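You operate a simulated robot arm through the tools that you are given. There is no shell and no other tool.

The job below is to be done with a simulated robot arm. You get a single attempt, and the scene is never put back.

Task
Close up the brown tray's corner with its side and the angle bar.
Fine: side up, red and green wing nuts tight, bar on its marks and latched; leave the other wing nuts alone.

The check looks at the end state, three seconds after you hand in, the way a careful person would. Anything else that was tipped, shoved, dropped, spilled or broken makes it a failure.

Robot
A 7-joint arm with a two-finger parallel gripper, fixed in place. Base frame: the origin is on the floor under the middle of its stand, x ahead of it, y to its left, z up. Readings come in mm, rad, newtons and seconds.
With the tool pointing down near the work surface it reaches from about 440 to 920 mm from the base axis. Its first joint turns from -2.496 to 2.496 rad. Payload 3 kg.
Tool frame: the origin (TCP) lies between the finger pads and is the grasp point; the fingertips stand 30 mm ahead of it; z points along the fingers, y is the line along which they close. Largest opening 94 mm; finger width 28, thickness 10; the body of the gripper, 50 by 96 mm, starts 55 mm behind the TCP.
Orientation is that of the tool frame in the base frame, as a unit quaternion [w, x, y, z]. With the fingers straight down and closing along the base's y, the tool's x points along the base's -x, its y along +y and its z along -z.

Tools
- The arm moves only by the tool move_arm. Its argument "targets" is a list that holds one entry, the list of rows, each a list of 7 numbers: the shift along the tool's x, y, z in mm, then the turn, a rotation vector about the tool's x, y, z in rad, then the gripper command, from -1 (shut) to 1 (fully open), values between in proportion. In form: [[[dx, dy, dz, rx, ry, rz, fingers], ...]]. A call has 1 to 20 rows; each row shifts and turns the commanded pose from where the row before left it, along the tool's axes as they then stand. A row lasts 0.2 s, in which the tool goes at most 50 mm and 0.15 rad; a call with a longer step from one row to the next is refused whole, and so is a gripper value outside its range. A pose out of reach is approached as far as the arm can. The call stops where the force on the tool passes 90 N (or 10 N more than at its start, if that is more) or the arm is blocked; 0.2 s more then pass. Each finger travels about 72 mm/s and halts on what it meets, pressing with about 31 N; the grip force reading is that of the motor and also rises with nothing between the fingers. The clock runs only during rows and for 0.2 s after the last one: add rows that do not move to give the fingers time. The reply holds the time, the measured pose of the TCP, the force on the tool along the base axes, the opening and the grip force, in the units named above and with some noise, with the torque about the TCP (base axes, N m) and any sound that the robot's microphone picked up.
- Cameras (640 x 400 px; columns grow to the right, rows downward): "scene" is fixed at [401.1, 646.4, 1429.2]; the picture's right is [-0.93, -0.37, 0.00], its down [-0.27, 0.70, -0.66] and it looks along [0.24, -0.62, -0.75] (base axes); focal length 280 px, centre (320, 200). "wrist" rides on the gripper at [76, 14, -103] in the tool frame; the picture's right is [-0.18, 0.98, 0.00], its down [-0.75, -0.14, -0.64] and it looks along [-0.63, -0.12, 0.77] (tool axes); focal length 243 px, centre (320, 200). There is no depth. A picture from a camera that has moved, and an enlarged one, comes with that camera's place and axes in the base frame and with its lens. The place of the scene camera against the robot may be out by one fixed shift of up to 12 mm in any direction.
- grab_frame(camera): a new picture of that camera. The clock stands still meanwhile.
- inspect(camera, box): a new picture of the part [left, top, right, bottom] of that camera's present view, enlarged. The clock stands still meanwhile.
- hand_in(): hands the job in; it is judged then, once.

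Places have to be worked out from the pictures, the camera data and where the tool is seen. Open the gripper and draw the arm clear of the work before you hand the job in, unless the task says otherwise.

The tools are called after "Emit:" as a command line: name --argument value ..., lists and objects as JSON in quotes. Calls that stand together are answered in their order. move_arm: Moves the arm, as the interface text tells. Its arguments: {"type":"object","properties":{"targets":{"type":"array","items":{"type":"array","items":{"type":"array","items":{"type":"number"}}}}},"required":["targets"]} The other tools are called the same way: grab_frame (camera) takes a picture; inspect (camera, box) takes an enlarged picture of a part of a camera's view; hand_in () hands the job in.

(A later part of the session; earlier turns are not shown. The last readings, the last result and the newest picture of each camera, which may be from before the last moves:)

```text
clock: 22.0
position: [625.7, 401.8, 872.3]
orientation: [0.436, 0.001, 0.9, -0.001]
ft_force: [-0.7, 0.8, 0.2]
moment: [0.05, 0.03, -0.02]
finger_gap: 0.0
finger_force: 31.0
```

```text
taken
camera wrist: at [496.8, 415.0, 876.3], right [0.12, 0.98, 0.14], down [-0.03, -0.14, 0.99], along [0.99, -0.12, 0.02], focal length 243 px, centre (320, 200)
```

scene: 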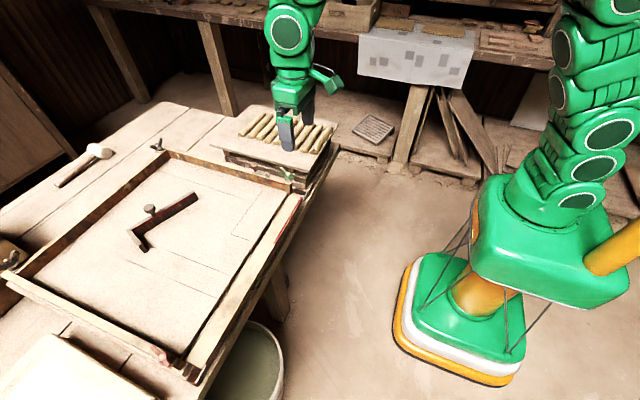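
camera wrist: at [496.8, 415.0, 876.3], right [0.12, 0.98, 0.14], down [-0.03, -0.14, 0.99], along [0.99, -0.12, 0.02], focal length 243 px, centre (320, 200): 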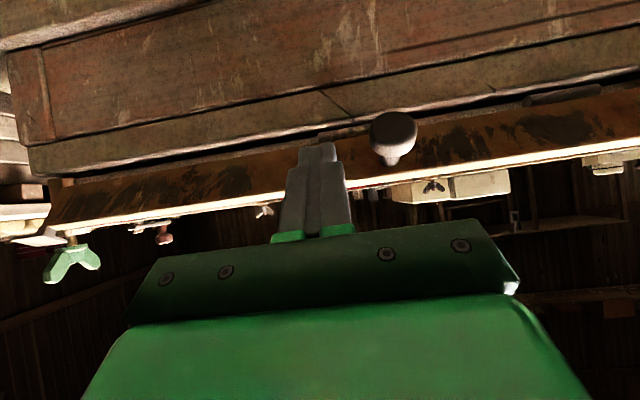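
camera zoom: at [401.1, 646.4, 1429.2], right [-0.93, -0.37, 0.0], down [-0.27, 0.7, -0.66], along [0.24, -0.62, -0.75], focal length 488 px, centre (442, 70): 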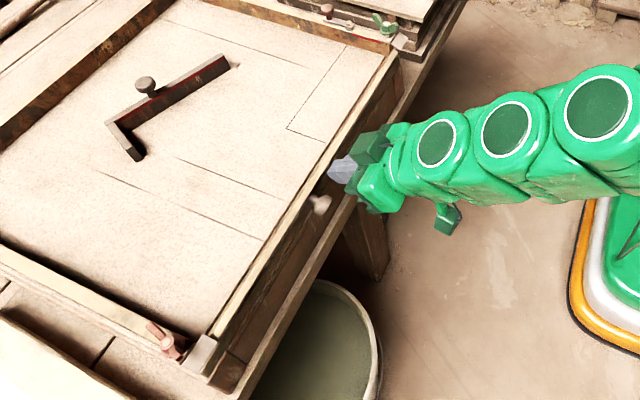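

The side appears nearly upright, with almost no force on the tool. I check both corners closely.

Emit:
inspect --camera "scene" --box '[140, 330, 230, 390]'

Emit:
inspect --camera "scene" --box '[240, 150, 330, 210]'

Emit:
inspect --camera "wrist" --box '[0, 180, 180, 300]'

Emit:
inspect --camera "wrist" --box '[270, 100, 450, 220]'

```text
6.67 times, centred on (185, 360) of scene
camera zoom: at [401.1, 646.4, 1429.2], right [-0.93, -0.37, 0.0], down [-0.27, 0.7, -0.66], along [0.24, -0.62, -0.75], focal length 1869 px, centre (1220, -867)
```

zoom: 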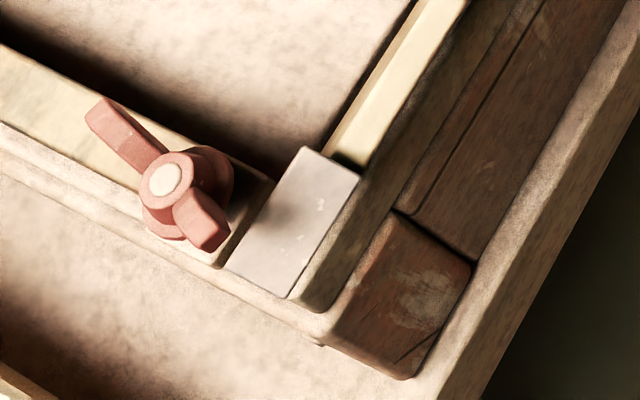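

```text
6.67 times, centred on (285, 180) of scene
camera zoom: at [401.1, 646.4, 1429.2], right [-0.93, -0.37, 0.0], down [-0.27, 0.7, -0.66], along [0.24, -0.62, -0.75], focal length 1869 px, centre (553, 333)
```

zoom: 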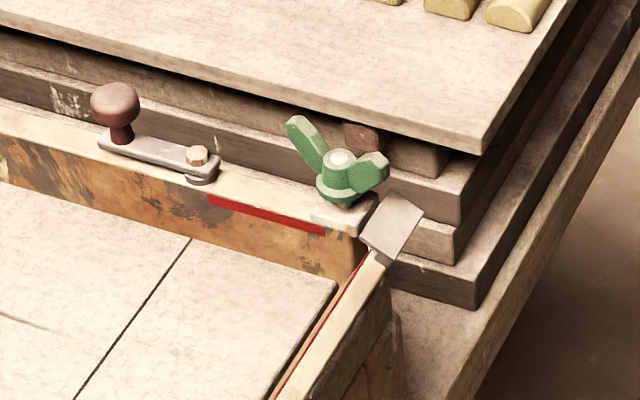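

```text
3.33 times, centred on (90, 240) of wrist
camera zoom: at [496.8, 415.0, 876.3], right [0.12, 0.98, 0.14], down [-0.03, -0.14, 0.99], along [0.99, -0.12, 0.02], focal length 809 px, centre (1087, 67)
```

zoom: 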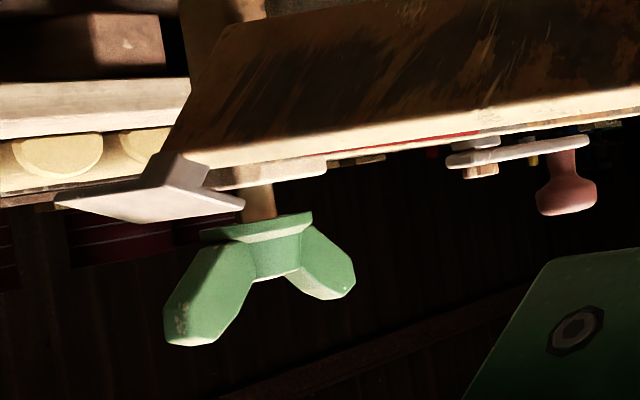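

```text
3.33 times, centred on (360, 160) of wrist
camera zoom: at [496.8, 415.0, 876.3], right [0.12, 0.98, 0.14], down [-0.03, -0.14, 0.99], along [0.99, -0.12, 0.02], focal length 809 px, centre (187, 333)
```

zoom: 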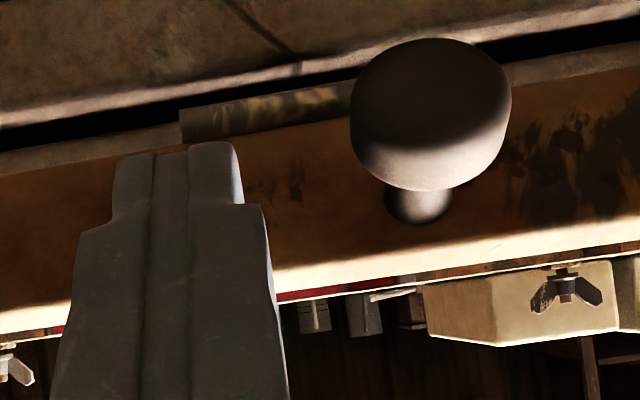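

The tabs are arriving at the corners, just below the flanges, and the side is roughly 75° up. I keep pushing it in +x in small steps until it seats.

Emit:
move_arm --targets '[[[-2.26, 0, 2.04, 0, 0, 0, -1], [-2.26, 0, 2.04, 0, 0, 0, -1], [-2.26, 0, 2.04, 0, 0, 0, -1], [0, 0, 0, 0, 0, 0, -1]]]'

Emit:
inspect --camera "scene" --box '[140, 330, 230, 390]'

Emit:
inspect --camera "scene" --box '[240, 150, 330, 210]'

```text
clock: 23.0
position: [633.7, 401.4, 873.9]
orientation: [0.434, 0.0, 0.901, 0.0]
ft_force: [-1.4, -0.2, 0.4]
moment: [0.0, -0.01, 0.01]
finger_gap: 0.1
finger_force: 31.1
```

```text
6.67 times, centred on (185, 360) of scene
camera zoom: at [401.1, 646.4, 1429.2], right [-0.93, -0.37, 0.0], down [-0.27, 0.7, -0.66], along [0.24, -0.62, -0.75], focal length 1869 px, centre (1220, -867)
```

zoom: 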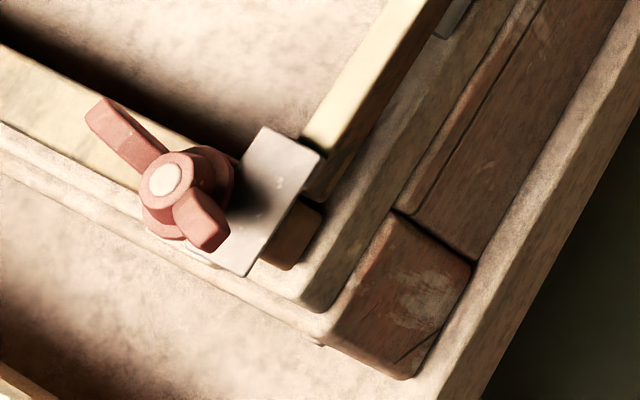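

```text
6.67 times, centred on (285, 180) of scene
camera zoom: at [401.1, 646.4, 1429.2], right [-0.93, -0.37, 0.0], down [-0.27, 0.7, -0.66], along [0.24, -0.62, -0.75], focal length 1869 px, centre (553, 333)
```

zoom: 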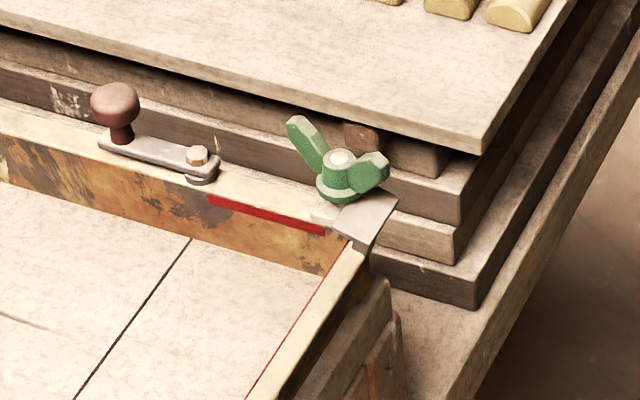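

The tabs are sliding under the nut flanges. I push a bit further until I feel the stop.

Emit:
move_arm --targets '[[[-1.0, 0, 1.25, 0, 0, 0, -1], [-1.0, 0, 1.25, 0, 0, 0, -1], [0, 0, 0, 0, 0, 0, -1]]]'

Emit:
inspect --camera "scene" --box '[140, 330, 230, 390]'

Emit:
inspect --camera "wrist" --box '[0, 180, 180, 300]'

Emit:
inspect --camera "wrist" --box '[270, 100, 450, 220]'

```text
clock: 23.8
position: [636.2, 400.8, 872.1]
orientation: [0.434, 0.001, 0.901, -0.001]
ft_force: [-1.0, 0.2, -0.6]
moment: [0.02, 0.08, 0.05]
finger_gap: 0.1
finger_force: 30.9
```

```text
6.67 times, centred on (185, 360) of scene
camera zoom: at [401.1, 646.4, 1429.2], right [-0.93, -0.37, 0.0], down [-0.27, 0.7, -0.66], along [0.24, -0.62, -0.75], focal length 1869 px, centre (1220, -867)
```

zoom: 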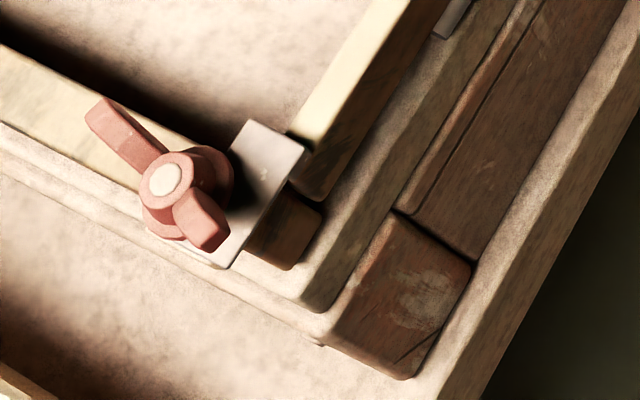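

```text
3.33 times, centred on (90, 240) of wrist
camera zoom: at [508.5, 414.9, 877.5], right [0.12, 0.98, 0.14], down [-0.03, -0.14, 0.99], along [0.99, -0.12, 0.02], focal length 809 px, centre (1087, 67)
```

zoom: 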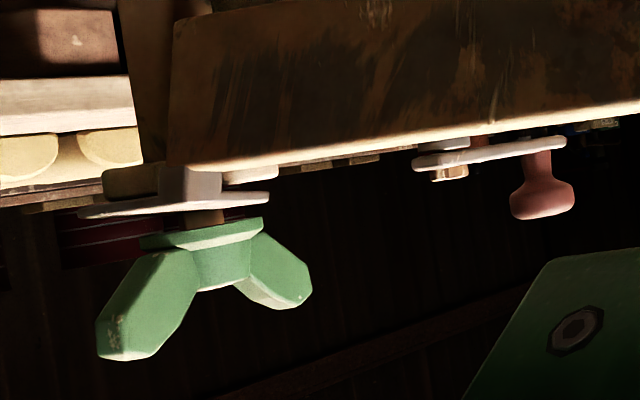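

```text
3.33 times, centred on (360, 160) of wrist
camera zoom: at [508.5, 414.9, 877.5], right [0.12, 0.98, 0.14], down [-0.03, -0.14, 0.99], along [0.99, -0.12, 0.02], focal length 809 px, centre (187, 333)
```

zoom: 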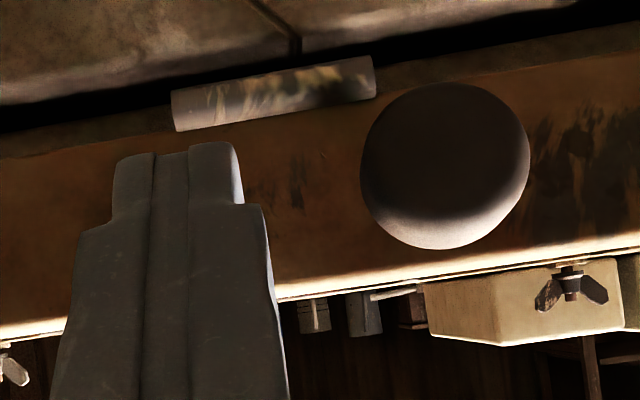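

Nearly vertical now; the tab sits in the flange gap. A little more push to find the seat.

Emit:
move_arm --targets '[[[-0.8, 0, 1.1, 0, 0, 0, -1], [-0.8, 0, 1.1, 0, 0, 0, -1], [-0.8, 0, 1.1, 0, 0, 0, -1], [0, 0, 0, 0, 0, 0, -1]]]'

Emit:
inspect --camera "scene" --box '[140, 330, 230, 390]'

Emit:
inspect --camera "scene" --box '[240, 150, 330, 210]'

Emit:
inspect --camera "wrist" --box '[0, 180, 180, 300]'

```text
clock: 24.8
position: [641.8, 400.8, 873.3]
orientation: [0.434, 0.002, 0.901, -0.001]
ft_force: [-0.2, -0.1, 0.5]
moment: [0.0, 0.01, -0.02]
finger_gap: 0.0
finger_force: 31.6
```

```text
6.67 times, centred on (185, 360) of scene
camera zoom: at [401.1, 646.4, 1429.2], right [-0.93, -0.37, 0.0], down [-0.27, 0.7, -0.66], along [0.24, -0.62, -0.75], focal length 1869 px, centre (1220, -867)
```

zoom: 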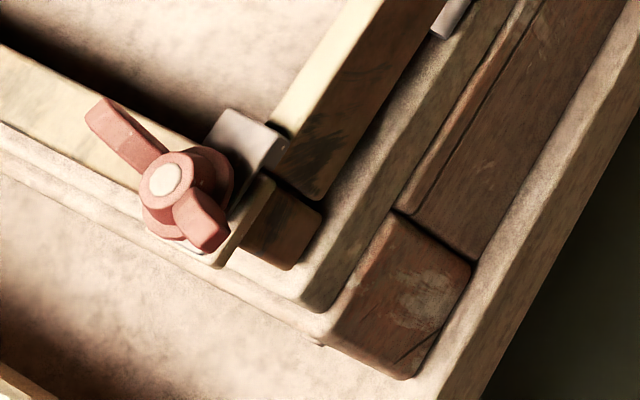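

```text
6.67 times, centred on (285, 180) of scene
camera zoom: at [401.1, 646.4, 1429.2], right [-0.93, -0.37, 0.0], down [-0.27, 0.7, -0.66], along [0.24, -0.62, -0.75], focal length 1869 px, centre (553, 333)
```

zoom: 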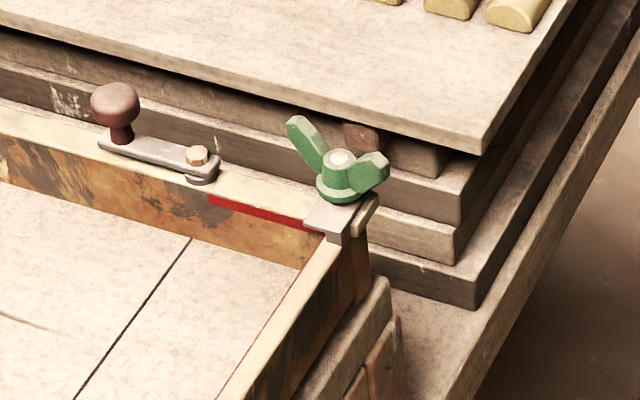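

```text
3.33 times, centred on (90, 240) of wrist
camera zoom: at [512.8, 415.1, 877.6], right [0.12, 0.98, 0.14], down [-0.03, -0.14, 0.99], along [0.99, -0.12, 0.02], focal length 809 px, centre (1087, 67)
```

zoom: 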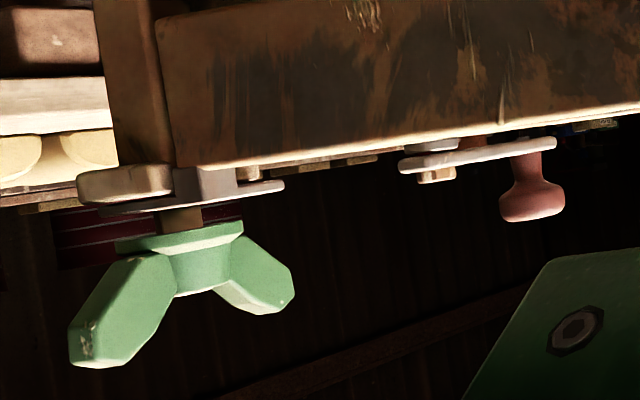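

No resistance yet, so the side may swing past vertical rather than hit a stop. Before moving further, I check its current angle from several views.

Emit:
inspect --camera "scene" --box '[165, 335, 210, 375]'

Emit:
inspect --camera "scene" --box '[270, 165, 315, 200]'

Emit:
grab_frame --camera "wrist"

Emit:
inspect --camera "wrist" --box '[270, 100, 450, 220]'

```text
10.00 times, centred on (188, 355) of scene
camera zoom: at [401.1, 646.4, 1429.2], right [-0.93, -0.37, 0.0], down [-0.27, 0.7, -0.66], along [0.24, -0.62, -0.75], focal length 2803 px, centre (1645, -1350)
```

zoom: 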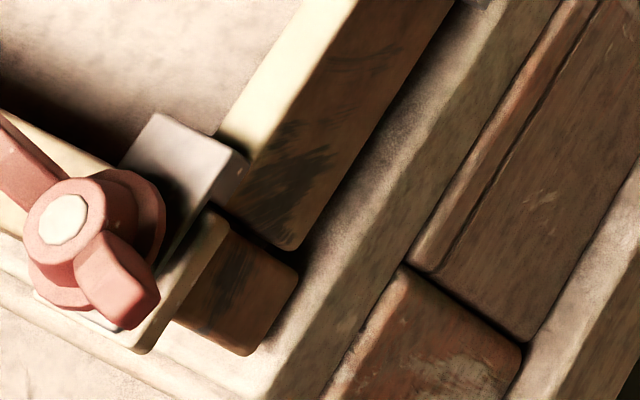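

```text
11.43 times, centred on (292, 182) of scene
camera zoom: at [401.1, 646.4, 1429.2], right [-0.93, -0.37, 0.0], down [-0.27, 0.7, -0.66], along [0.24, -0.62, -0.75], focal length 3204 px, centre (634, 400)
```

zoom: 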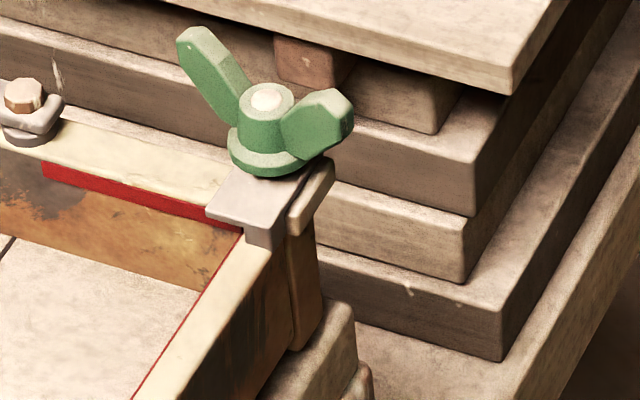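

```text
taken
camera wrist: at [512.8, 415.1, 877.6], right [0.12, 0.98, 0.14], down [-0.03, -0.14, 0.99], along [0.99, -0.12, 0.02], focal length 243 px, centre (320, 200)
```

wrist: 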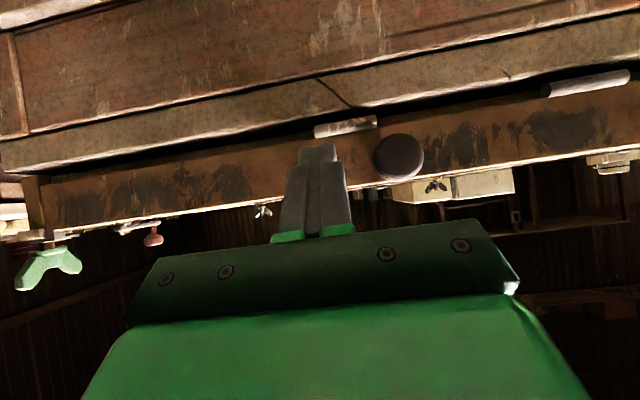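

```text
3.33 times, centred on (360, 160) of wrist
camera zoom: at [512.8, 415.1, 877.6], right [0.12, 0.98, 0.14], down [-0.03, -0.14, 0.99], along [0.99, -0.12, 0.02], focal length 809 px, centre (187, 333)
```

zoom: 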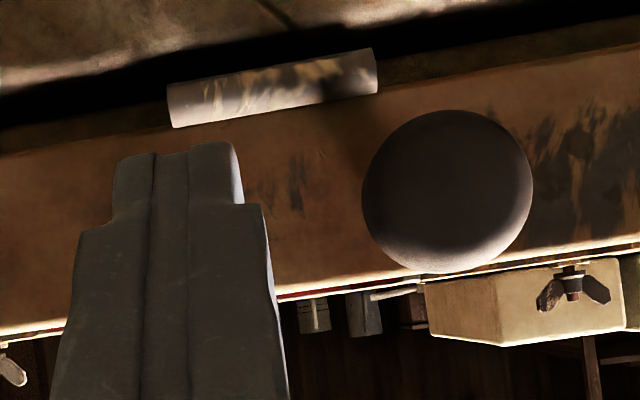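

The geometry suggests it's still leaning outward by a few degrees. I push 2 mm at a time, watching for a stop.

Emit:
move_arm --targets '[[[-1.24, 0, 1.57, 0, 0, 0, -1], [0, 0, 0, 0, 0, 0, -1]]]'

Emit:
inspect --camera "scene" --box '[165, 335, 210, 375]'

Emit:
inspect --camera "scene" --box '[270, 165, 315, 200]'

```text
clock: 25.4
position: [642.2, 401.2, 872.5]
orientation: [0.435, 0.001, 0.9, 0.0]
ft_force: [-70.4, -15.0, 11.4]
moment: [0.26, 0.16, -0.45]
finger_gap: 0.0
finger_force: 31.0
```

```text
10.00 times, centred on (188, 355) of scene
camera zoom: at [401.1, 646.4, 1429.2], right [-0.93, -0.37, 0.0], down [-0.27, 0.7, -0.66], along [0.24, -0.62, -0.75], focal length 2803 px, centre (1645, -1350)
```

zoom: 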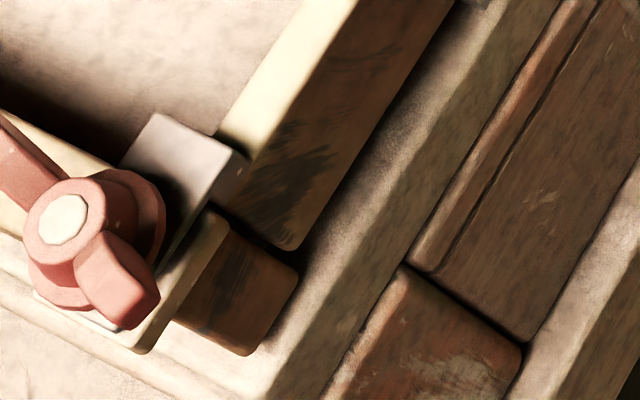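

```text
11.43 times, centred on (292, 182) of scene
camera zoom: at [401.1, 646.4, 1429.2], right [-0.93, -0.37, 0.0], down [-0.27, 0.7, -0.66], along [0.24, -0.62, -0.75], focal length 3204 px, centre (634, 400)
```

zoom: 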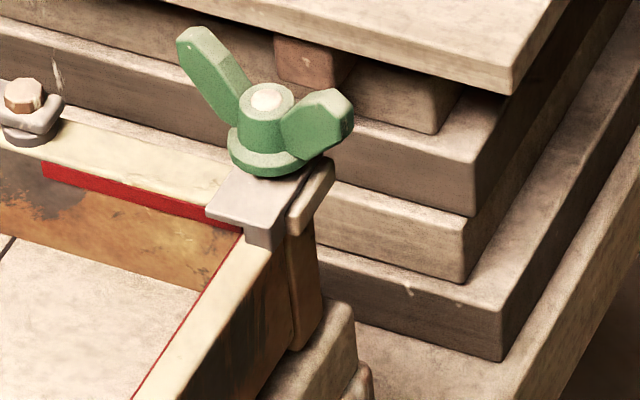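

The force jumped to 70 N without motion, so the side is seated at its hard stop. I back off gently and see if it stays up.

Emit:
move_arm --targets '[[[1.24, 0, -1.57, 0, 0, 0, -1], [3.1, 0, -3.9, 0, 0, 0, -1], [6.2, 0, -7.8, 0, 0, 0, -1], [12.4, 0, -15.6, 0, 0, 0, -1], [0, 0, 0, 0, 0, 0, -1]]]'

Emit:
inspect --camera "scene" --box '[165, 335, 210, 375]'

Emit:
inspect --camera "scene" --box '[270, 165, 315, 200]'

Emit:
grab_frame --camera "wrist"

```text
clock: 26.6
position: [606.3, 401.3, 872.7]
orientation: [0.434, 0.001, 0.901, -0.001]
ft_force: [0.8, 0.1, -0.5]
moment: [0.0, 0.03, 0.03]
finger_gap: 0.0
finger_force: 31.0
```

```text
10.00 times, centred on (188, 355) of scene
camera zoom: at [401.1, 646.4, 1429.2], right [-0.93, -0.37, 0.0], down [-0.27, 0.7, -0.66], along [0.24, -0.62, -0.75], focal length 2803 px, centre (1645, -1350)
```

zoom: 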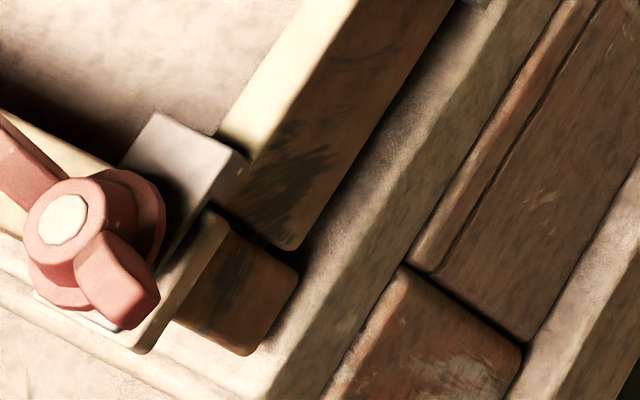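

```text
11.43 times, centred on (292, 182) of scene
camera zoom: at [401.1, 646.4, 1429.2], right [-0.93, -0.37, 0.0], down [-0.27, 0.7, -0.66], along [0.24, -0.62, -0.75], focal length 3204 px, centre (634, 400)
```

zoom: 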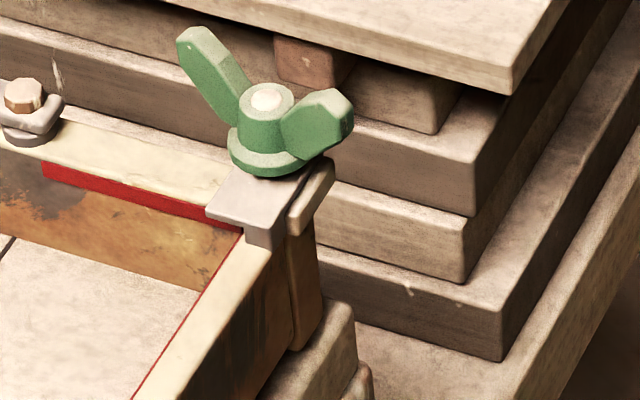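

```text
taken
camera wrist: at [477.2, 415.3, 877.8], right [0.12, 0.98, 0.14], down [-0.03, -0.14, 0.99], along [0.99, -0.12, 0.02], focal length 243 px, centre (320, 200)
```

wrist: 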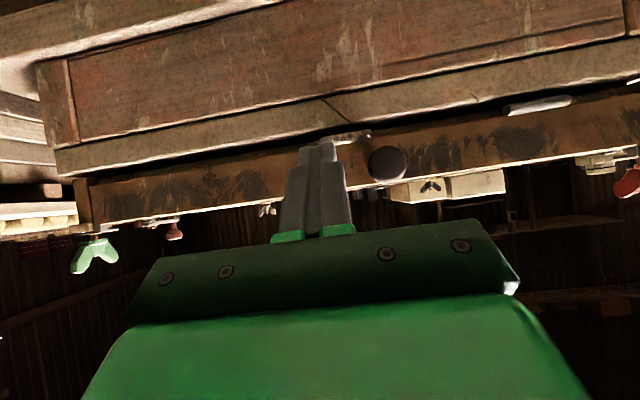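

The side stays up by itself. Now I withdraw, return the tool to vertical, and go above the green nut to look straight down on it.

Emit:
move_arm --targets '[[[-26.1, 0, -20.7, 0, 0, 0, -1], [-26.1, 0, -20.7, 0, 0, 0, 0], [-26.1, 0, -20.7, 0, 0, 0, 1], [0, 0, 0, 0, 0.15, 0, 1], [0, 0, 0, 0, 0.15, 0, 1], [0, 0, 0, 0, 0.15, 0, 1], [0, 0, 0, 0, 0.15, 0, 1], [0, 0, 0, 0, 0.15, 0, 1], [0, 0, 0, 0, 0.15, 0, 1], [-15.2, -46.9, 0, 0, 0, 0, 1], [-15.2, -46.9, 0, 0, 0, 0, 1], [-15.2, -46.9, 0, 0, 0, 0, 1], [-15.2, -46.9, 0, 0, 0, 0, 1], [-15.2, -46.9, 0, 0, 0, 0, 1], [0, 0, 0, 0, 0, 0, 1]]]'

Emit:
grab_frame --camera "wrist"

Emit:
inspect --camera "wrist" --box '[260, 60, 400, 200]'

Emit:
grab_frame --camera "scene"

```text
clock: 29.8
position: [683.2, 167.5, 969.9]
orientation: [0.0, 0.002, 1.0, 0.0]
ft_force: [0.0, 0.3, -0.2]
moment: [0.0, -0.01, 0.05]
finger_gap: 94.2
finger_force: 0.2
```

```text
taken
camera wrist: at [606.4, 181.0, 1074.7], right [0.19, 0.98, 0.0], down [0.75, -0.14, 0.64], along [0.63, -0.12, -0.77], focal length 243 px, centre (320, 200)
```

wrist: 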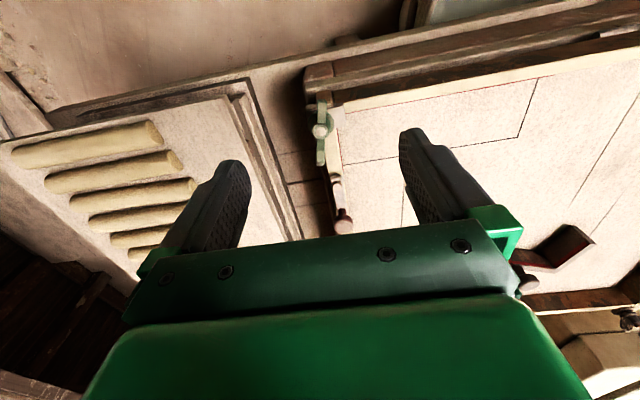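

```text
2.86 times, centred on (330, 130) of wrist
camera zoom: at [606.4, 181.0, 1074.7], right [0.19, 0.98, 0.0], down [0.75, -0.14, 0.64], along [0.63, -0.12, -0.77], focal length 693 px, centre (291, 400)
```

zoom: 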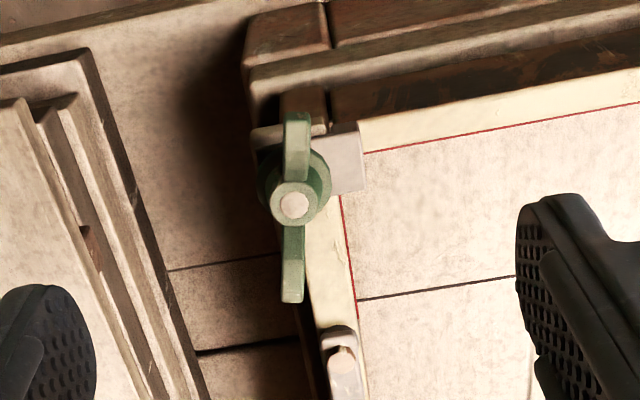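

```text
taken
```

scene: 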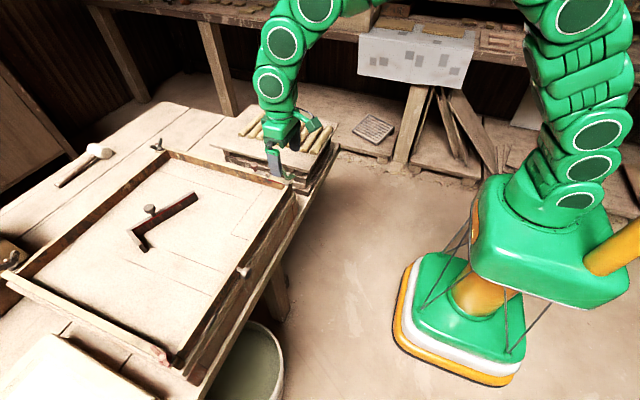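

The nut is centred at about (684, 167), bolt top z≈899, with wings along x rotated about −12°. I align the closing axis across the wings and descend with the fingers half open.

Emit:
move_arm --targets '[[[-0.8, -0.7, 0, 0, 0, 0.105, 0.1], [0, 0, 0, 0, 0, 0.105, 0.1], [0, 0, 0, 0, 0, 0, 0.1], [0, 0, 20, 0, 0, 0, 0.1], [0, 0, 12, 0, 0, 0, 0.1], [0, 0, 6, 0, 0, 0, 0.1], [0, 0, 0, 0, 0, 0, 0.1]]]'

Emit:
inspect --camera "wrist" --box '[230, 80, 410, 230]'

Emit:
inspect --camera "scene" --box '[250, 140, 330, 200]'

```text
clock: 31.4
position: [683.7, 166.5, 934.4]
orientation: [0.0, 0.106, 0.994, 0.001]
ft_force: [-0.2, -0.4, 1.3]
moment: [0.0, -0.01, -0.02]
finger_gap: 51.6
finger_force: 0.0
```

```text
2.67 times, centred on (320, 155) of wrist
camera zoom: at [610.4, 195.5, 1037.6], right [0.39, 0.92, 0.0], down [0.71, -0.3, 0.64], along [0.59, -0.25, -0.77], focal length 647 px, centre (320, 320)
```

zoom: 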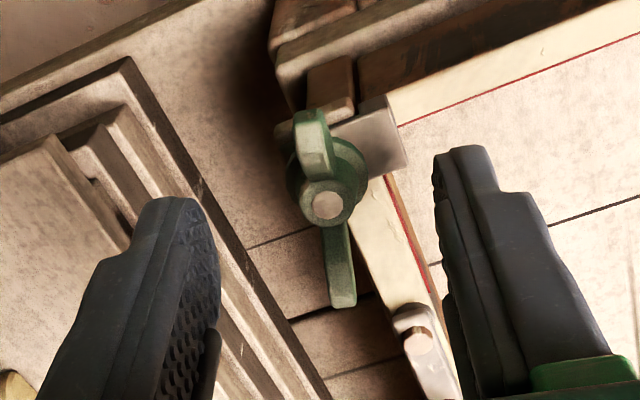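

```text
6.67 times, centred on (290, 170) of scene
camera zoom: at [401.1, 646.4, 1429.2], right [-0.93, -0.37, 0.0], down [-0.27, 0.7, -0.66], along [0.24, -0.62, -0.75], focal length 1869 px, centre (520, 400)
```

zoom: 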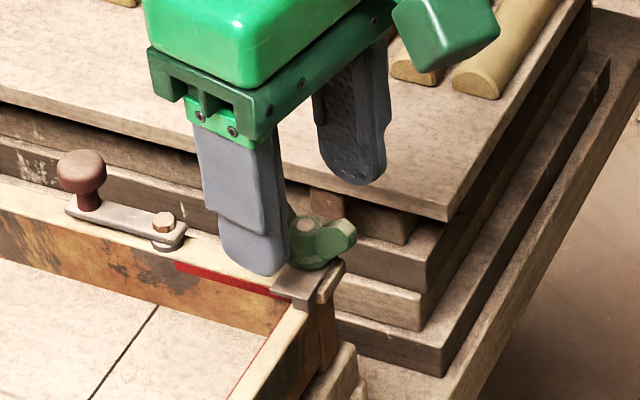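

The nut is centred between the fingers and aligned. I descend 9 mm more and close onto the hub and wings.

Emit:
move_arm --targets '[[[0, 0, 5, 0, 0, 0, 0.1], [0, 0, 4, 0, 0, 0, 0.1], [0, 0, 0, 0, 0, 0, -0.4], [0, 0, 0, 0, 0, 0, -1], [0, 0, 0, 0, 0, 0, -1], [0, 0, 0, 0, 0, 0, -1]]]'

Emit:
inspect --camera "wrist" --box '[230, 80, 410, 230]'

Emit:
inspect --camera "scene" --box '[250, 140, 330, 200]'

```text
clock: 32.8
position: [683.3, 167.6, 925.7]
orientation: [0.001, 0.106, 0.994, 0.001]
ft_force: [8.6, 30.1, -7.6]
moment: [0.83, -0.91, 0.0]
finger_gap: 17.9
finger_force: 45.3
```

```text
2.67 times, centred on (320, 155) of wrist
camera zoom: at [609.9, 197.2, 1028.6], right [0.39, 0.92, 0.0], down [0.71, -0.3, 0.64], along [0.59, -0.25, -0.77], focal length 647 px, centre (320, 320)
```

zoom: 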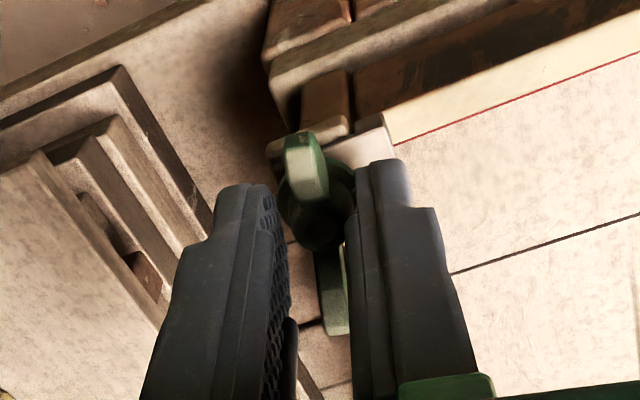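

```text
6.67 times, centred on (290, 170) of scene
camera zoom: at [401.1, 646.4, 1429.2], right [-0.93, -0.37, 0.0], down [-0.27, 0.7, -0.66], along [0.24, -0.62, -0.75], focal length 1869 px, centre (520, 400)
```

zoom: 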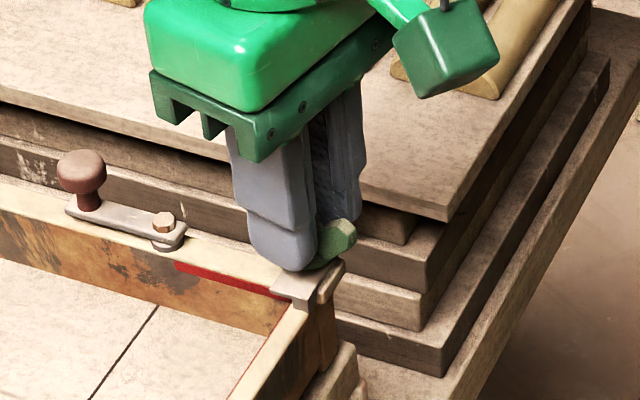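

The +30 N in y shows only the +y finger is touching, so the nut is slightly off-centre. I shift about 2.5 mm along tool +y so both fingers close evenly.

Emit:
move_arm --targets '[[[0, 1.5, 0, 0, 0, 0, -1], [0, 1, 0, 0, 0, 0, -1], [0, 0, 0, 0, 0, 0, -1], [0, 0, 0, 0, 0, 0, -1]]]'

Emit:
inspect --camera "wrist" --box '[230, 80, 410, 230]'

```text
clock: 33.8
position: [683.0, 168.7, 926.5]
orientation: [0.001, 0.106, 0.994, -0.001]
ft_force: [-10.9, 5.2, 15.5]
moment: [0.21, 1.18, -0.03]
finger_gap: 18.1
finger_force: 44.5
```

```text
2.67 times, centred on (320, 155) of wrist
camera zoom: at [610.2, 197.6, 1028.7], right [0.39, 0.92, 0.0], down [0.71, -0.3, 0.64], along [0.59, -0.25, -0.77], focal length 647 px, centre (320, 320)
```

zoom: 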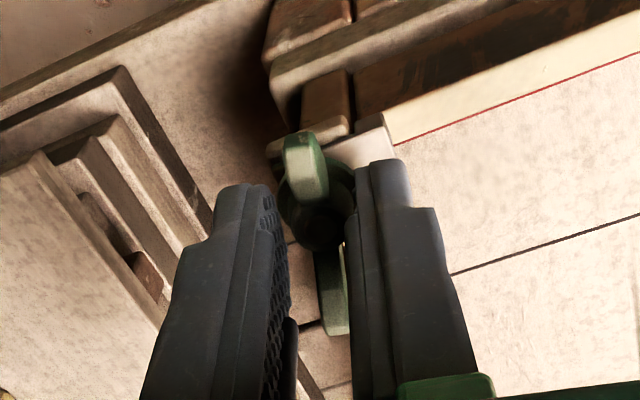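

Both fingers now grip the ~18 mm hub. I relieve the vertical load slightly and turn clockwise in small steps to see how the nut responds.

Emit:
move_arm --targets '[[[0, 0, -1, 0, 0, 0, -1], [0, 0, 0, 0, 0, 0.1, -1], [0, 0, 0, 0, 0, 0.1, -1], [0, 0, 0, 0, 0, 0.1, -1], [0, 0, 0, 0, 0, 0.1, -1], [0, 0, 0, 0, 0, 0, -1]]]'

Emit:
inspect --camera "wrist" --box '[230, 80, 410, 230]'

Emit:
inspect --camera "scene" --box '[250, 140, 330, 200]'

```text
clock: 35.2
position: [683.3, 168.5, 924.8]
orientation: [0.0, 0.303, 0.953, 0.0]
ft_force: [-16.9, 9.0, -18.5]
moment: [0.61, 0.71, -0.02]
finger_gap: 17.8
finger_force: 45.0
```

```text
2.67 times, centred on (320, 155) of wrist
camera zoom: at [627.9, 223.1, 1028.7], right [0.72, 0.7, 0.0], down [0.54, -0.55, 0.64], along [0.45, -0.46, -0.77], focal length 647 px, centre (320, 320)
```

zoom: 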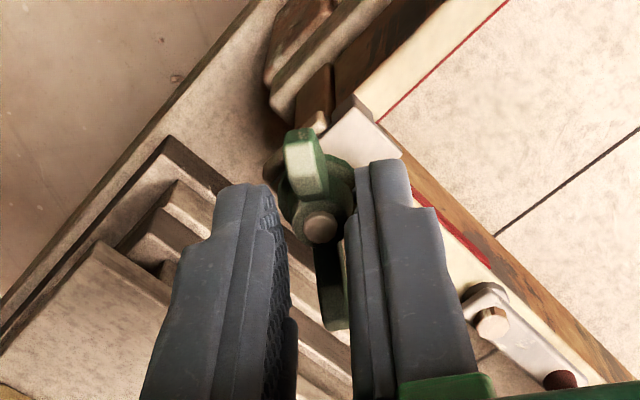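

```text
6.67 times, centred on (290, 170) of scene
camera zoom: at [401.1, 646.4, 1429.2], right [-0.93, -0.37, 0.0], down [-0.27, 0.7, -0.66], along [0.24, -0.62, -0.75], focal length 1869 px, centre (520, 400)
```

zoom: 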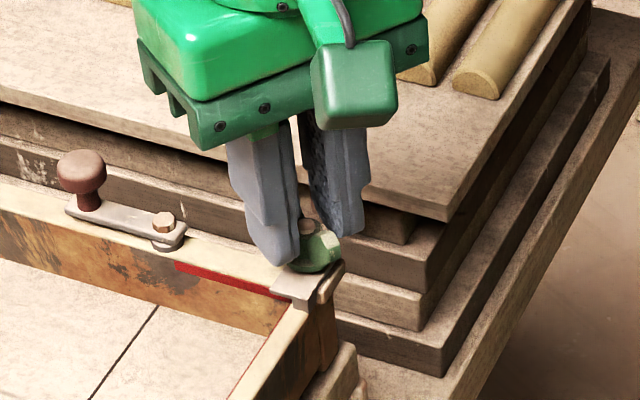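

The nut turns with the grip and pulls the tool downward, so clockwise is tightening. I'll check how the flange sits relative to the tab.

Emit:
inspect --camera "scene" --box '[275, 160, 315, 195]'

Emit:
move_arm --targets '[[[0, 0, 2, 0, 0, 0, -1], [0, 0, 0.4, 0, 0, 0.1, -1], [0, 0, 0.4, 0, 0, 0.1, -1], [0, 0, 0, 0, 0, 0, -1]]]'

Emit:
inspect --camera "scene" --box '[275, 160, 315, 195]'

```text
11.43 times, centred on (295, 178) of scene
camera zoom: at [401.1, 646.4, 1429.2], right [-0.93, -0.37, 0.0], down [-0.27, 0.7, -0.66], along [0.24, -0.62, -0.75], focal length 3204 px, centre (606, 457)
```

zoom: 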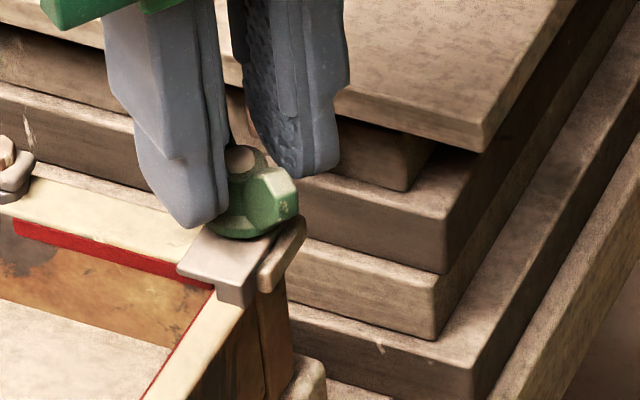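

```text
clock: 36.2
position: [683.0, 168.5, 924.9]
orientation: [0.001, 0.395, 0.919, 0.0]
ft_force: [-32.1, -7.4, 36.8]
moment: [-0.36, 0.93, -0.02]
finger_gap: 17.9
finger_force: 45.1
```

```text
11.43 times, centred on (295, 178) of scene
camera zoom: at [401.1, 646.4, 1429.2], right [-0.93, -0.37, 0.0], down [-0.27, 0.7, -0.66], along [0.24, -0.62, -0.75], focal length 3204 px, centre (606, 457)
```

zoom: 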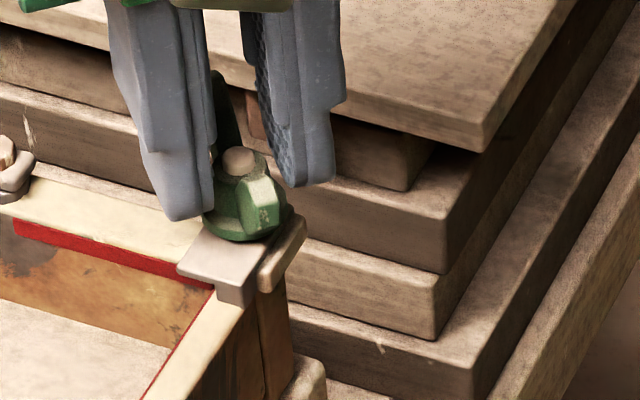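

I've pressed a bit too hard downward and sideways; I relieve that offset and continue turning clockwise.

Emit:
move_arm --targets '[[[0.6, -0.9, -1.3, 0, 0, 0, -1], [0, 0, 0, 0, 0, 0.12, -1], [0, 0, 0, 0, 0, 0.12, -1], [0, 0, 0, 0, 0, 0.12, -1], [0, 0, 0, 0, 0, 0.12, -1], [0, 0, 0, 0, 0, 0.12, -1], [0, 0, 0, 0, 0, 0, -1]]]'

Emit:
inspect --camera "scene" --box '[275, 160, 315, 195]'

Emit:
inspect --camera "wrist" --box '[230, 80, 410, 230]'

```text
clock: 37.8
position: [682.8, 167.9, 926.4]
orientation: [0.001, 0.65, 0.76, 0.0]
ft_force: [23.3, -16.3, 2.9]
moment: [-1.24, -0.94, -0.01]
finger_gap: 17.9
finger_force: 44.9
```

```text
11.43 times, centred on (295, 178) of scene
camera zoom: at [401.1, 646.4, 1429.2], right [-0.93, -0.37, 0.0], down [-0.27, 0.7, -0.66], along [0.24, -0.62, -0.75], focal length 3204 px, centre (606, 457)
```

zoom: 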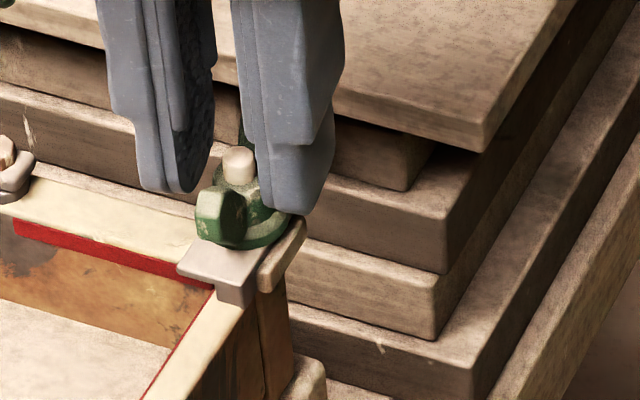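

```text
2.67 times, centred on (320, 155) of wrist
camera zoom: at [684.2, 244.8, 1027.9], right [1.0, -0.03, 0.0], down [-0.02, -0.77, 0.64], along [-0.02, -0.64, -0.77], focal length 647 px, centre (320, 320)
```

zoom: 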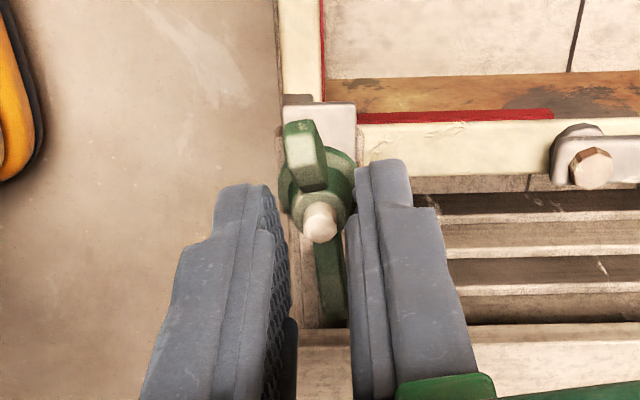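

The nut turns freely and is descending (more bolt showing). I follow it down a little and keep turning, watching for torque.

Emit:
move_arm --targets '[[[0, 0, 1.5, 0, 0, 0, -1], [0, 0, 0.3, 0, 0, 0.12, -1], [0, 0, 0.3, 0, 0, 0.12, -1], [0, 0, 0.3, 0, 0, 0.12, -1], [0, 0, 0, 0, 0, 0, -1]]]'

Emit:
inspect --camera "scene" --box '[275, 160, 315, 195]'

Emit:
inspect --camera "wrist" --box '[230, 80, 410, 230]'

```text
clock: 39.0
position: [682.9, 169.9, 923.3]
orientation: [0.0, 0.775, 0.632, 0.002]
ft_force: [41.3, 16.3, 21.0]
moment: [0.71, -1.24, 0.39]
finger_gap: 18.9
finger_force: 44.8
```

```text
11.43 times, centred on (295, 178) of scene
camera zoom: at [401.1, 646.4, 1429.2], right [-0.93, -0.37, 0.0], down [-0.27, 0.7, -0.66], along [0.24, -0.62, -0.75], focal length 3204 px, centre (606, 457)
```

zoom: 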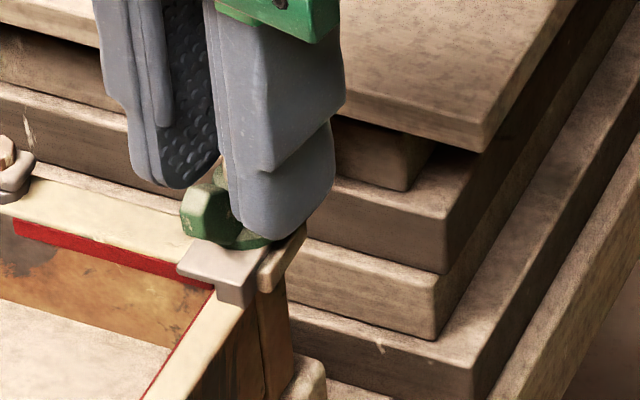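

```text
2.67 times, centred on (320, 155) of wrist
camera zoom: at [711.4, 240.6, 1026.6], right [0.93, -0.38, 0.0], down [-0.29, -0.71, 0.64], along [-0.24, -0.59, -0.77], focal length 647 px, centre (320, 320)
```

zoom: 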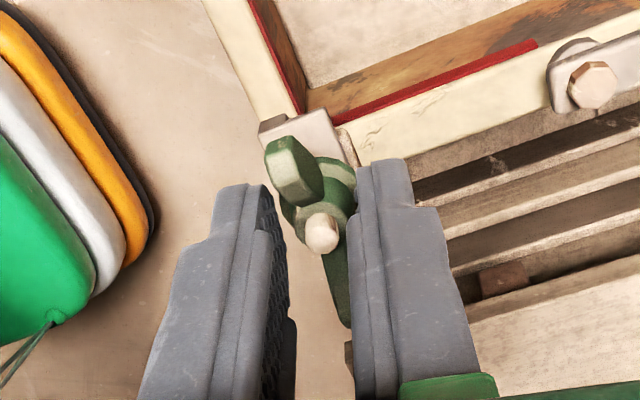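

Torque has appeared (0.39 N·m) and the nut lags the fingers, so the flange is seating on the tab. I recentre slightly and turn a bit more to snug it.

Emit:
move_arm --targets '[[[0.3, 1.4, -0.5, 0, 0, 0, -1], [0, 0, 0, 0, 0, 0.1, -1], [0, 0, 0, 0, 0, 0.1, -1], [0, 0, 0, 0, 0, 0, -1]]]'

Emit:
inspect --camera "scene" --box '[275, 160, 315, 195]'

Emit:
inspect --camera "wrist" --box '[230, 80, 410, 230]'

```text
clock: 40.0
position: [683.7, 167.9, 922.6]
orientation: [0.0, 0.834, 0.552, -0.001]
ft_force: [15.1, 3.7, 11.5]
moment: [0.37, -0.41, 0.48]
finger_gap: 18.8
finger_force: 45.2
```

```text
11.43 times, centred on (295, 178) of scene
camera zoom: at [401.1, 646.4, 1429.2], right [-0.93, -0.37, 0.0], down [-0.27, 0.7, -0.66], along [0.24, -0.62, -0.75], focal length 3204 px, centre (606, 457)
```

zoom: 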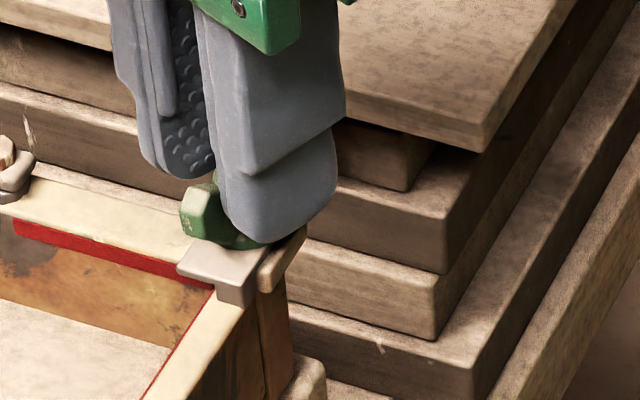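

```text
2.67 times, centred on (320, 155) of wrist
camera zoom: at [725.4, 231.8, 1025.3], right [0.83, -0.56, 0.0], down [-0.42, -0.64, 0.64], along [-0.36, -0.53, -0.77], focal length 647 px, centre (320, 320)
```

zoom: 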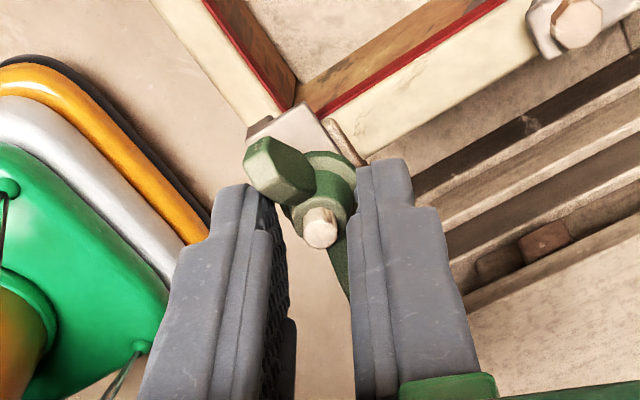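

The nut is slipping at ~0.48 N·m in the grip. I turn a bit more so that the pads' edges drive the wings positively, to confirm it's truly tight.

Emit:
move_arm --targets '[[[0, 0, -0.5, 0, 0, 0.1, -1], [0, 0, 0, 0, 0, 0.1, -1], [0, 0, 0, 0, 0, 0, -1]]]'

Emit:
inspect --camera "wrist" --box '[230, 80, 410, 230]'

Emit:
inspect --camera "scene" --box '[275, 160, 315, 195]'

```text
clock: 40.8
position: [683.3, 168.3, 922.7]
orientation: [0.0, 0.885, 0.465, -0.001]
ft_force: [9.7, 9.8, -9.1]
moment: [-0.97, -0.33, 2.58]
finger_gap: 24.6
finger_force: 44.4
```

```text
2.67 times, centred on (320, 155) of wrist
camera zoom: at [737.3, 222.4, 1025.2], right [0.71, -0.71, 0.0], down [-0.54, -0.54, 0.64], along [-0.46, -0.45, -0.77], focal length 647 px, centre (320, 320)
```

zoom: 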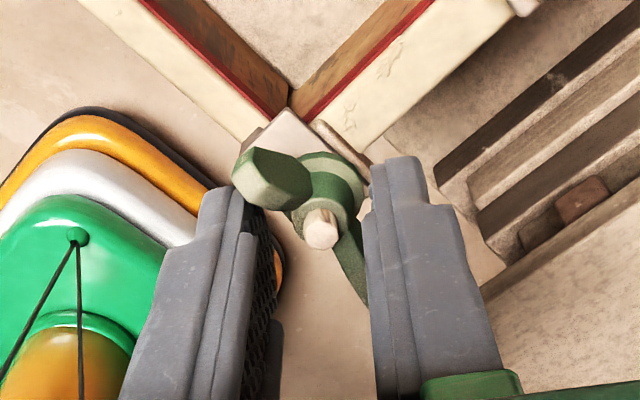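

```text
11.43 times, centred on (295, 178) of scene
camera zoom: at [401.1, 646.4, 1429.2], right [-0.93, -0.37, 0.0], down [-0.27, 0.7, -0.66], along [0.24, -0.62, -0.75], focal length 3204 px, centre (606, 457)
```

zoom: 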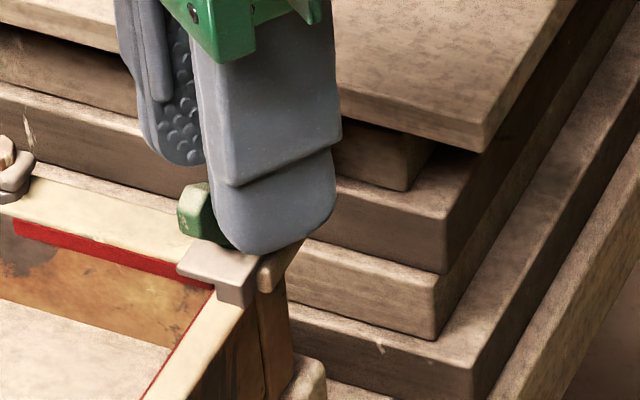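

Torque rose to 2.6 N·m with the nut not moving, so the green nut is tight. I release, raise clear, and view the result.

Emit:
move_arm --targets '[[[0, 0, 0, 0, 0, -0.1, -0.6], [0, 0, 0, 0, 0, 0, 0.1], [0, 0, 0, 0, 0, 0, 0.1], [0, 0, -30, 0, 0, 0, 0.1], [0, 0, -40, 0, 0, 0, 0.1], [0, 0, 0, 0, 0, 0, 0.1]]]'

Emit:
inspect --camera "scene" --box '[270, 160, 315, 200]'

Emit:
grab_frame --camera "wrist"

```text
clock: 42.2
position: [682.8, 169.0, 993.4]
orientation: [0.0, 0.86, 0.51, 0.0]
ft_force: [-0.5, -1.2, 0.2]
moment: [0.0, -0.03, 0.01]
finger_gap: 51.7
finger_force: 0.1
```

```text
10.00 times, centred on (292, 180) of scene
camera zoom: at [401.1, 646.4, 1429.2], right [-0.93, -0.37, 0.0], down [-0.27, 0.7, -0.66], along [0.24, -0.62, -0.75], focal length 2803 px, centre (595, 400)
```

zoom: 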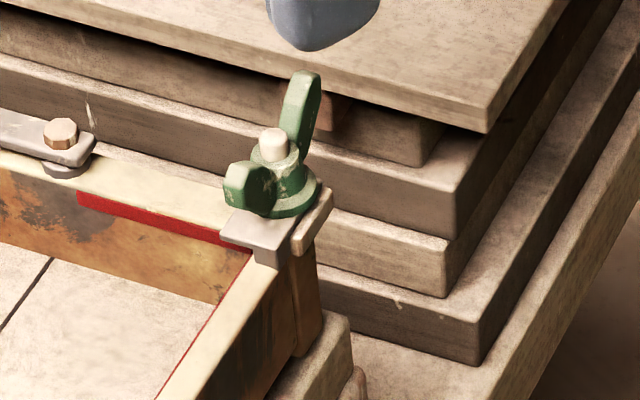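

```text
taken
camera wrist: at [730.2, 228.7, 1095.3], right [0.77, -0.64, 0.0], down [-0.49, -0.59, 0.64], along [-0.41, -0.5, -0.77], focal length 243 px, centre (320, 200)
```

wrist: 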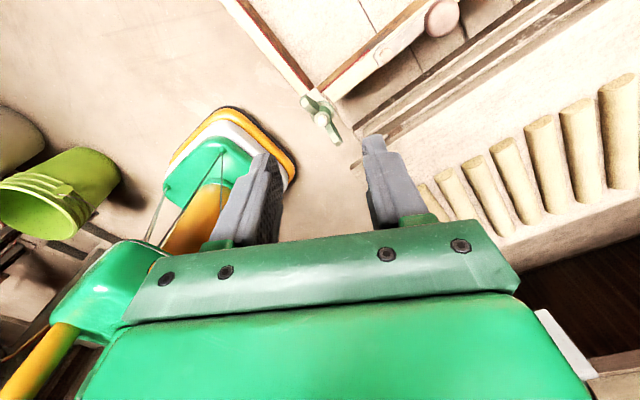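

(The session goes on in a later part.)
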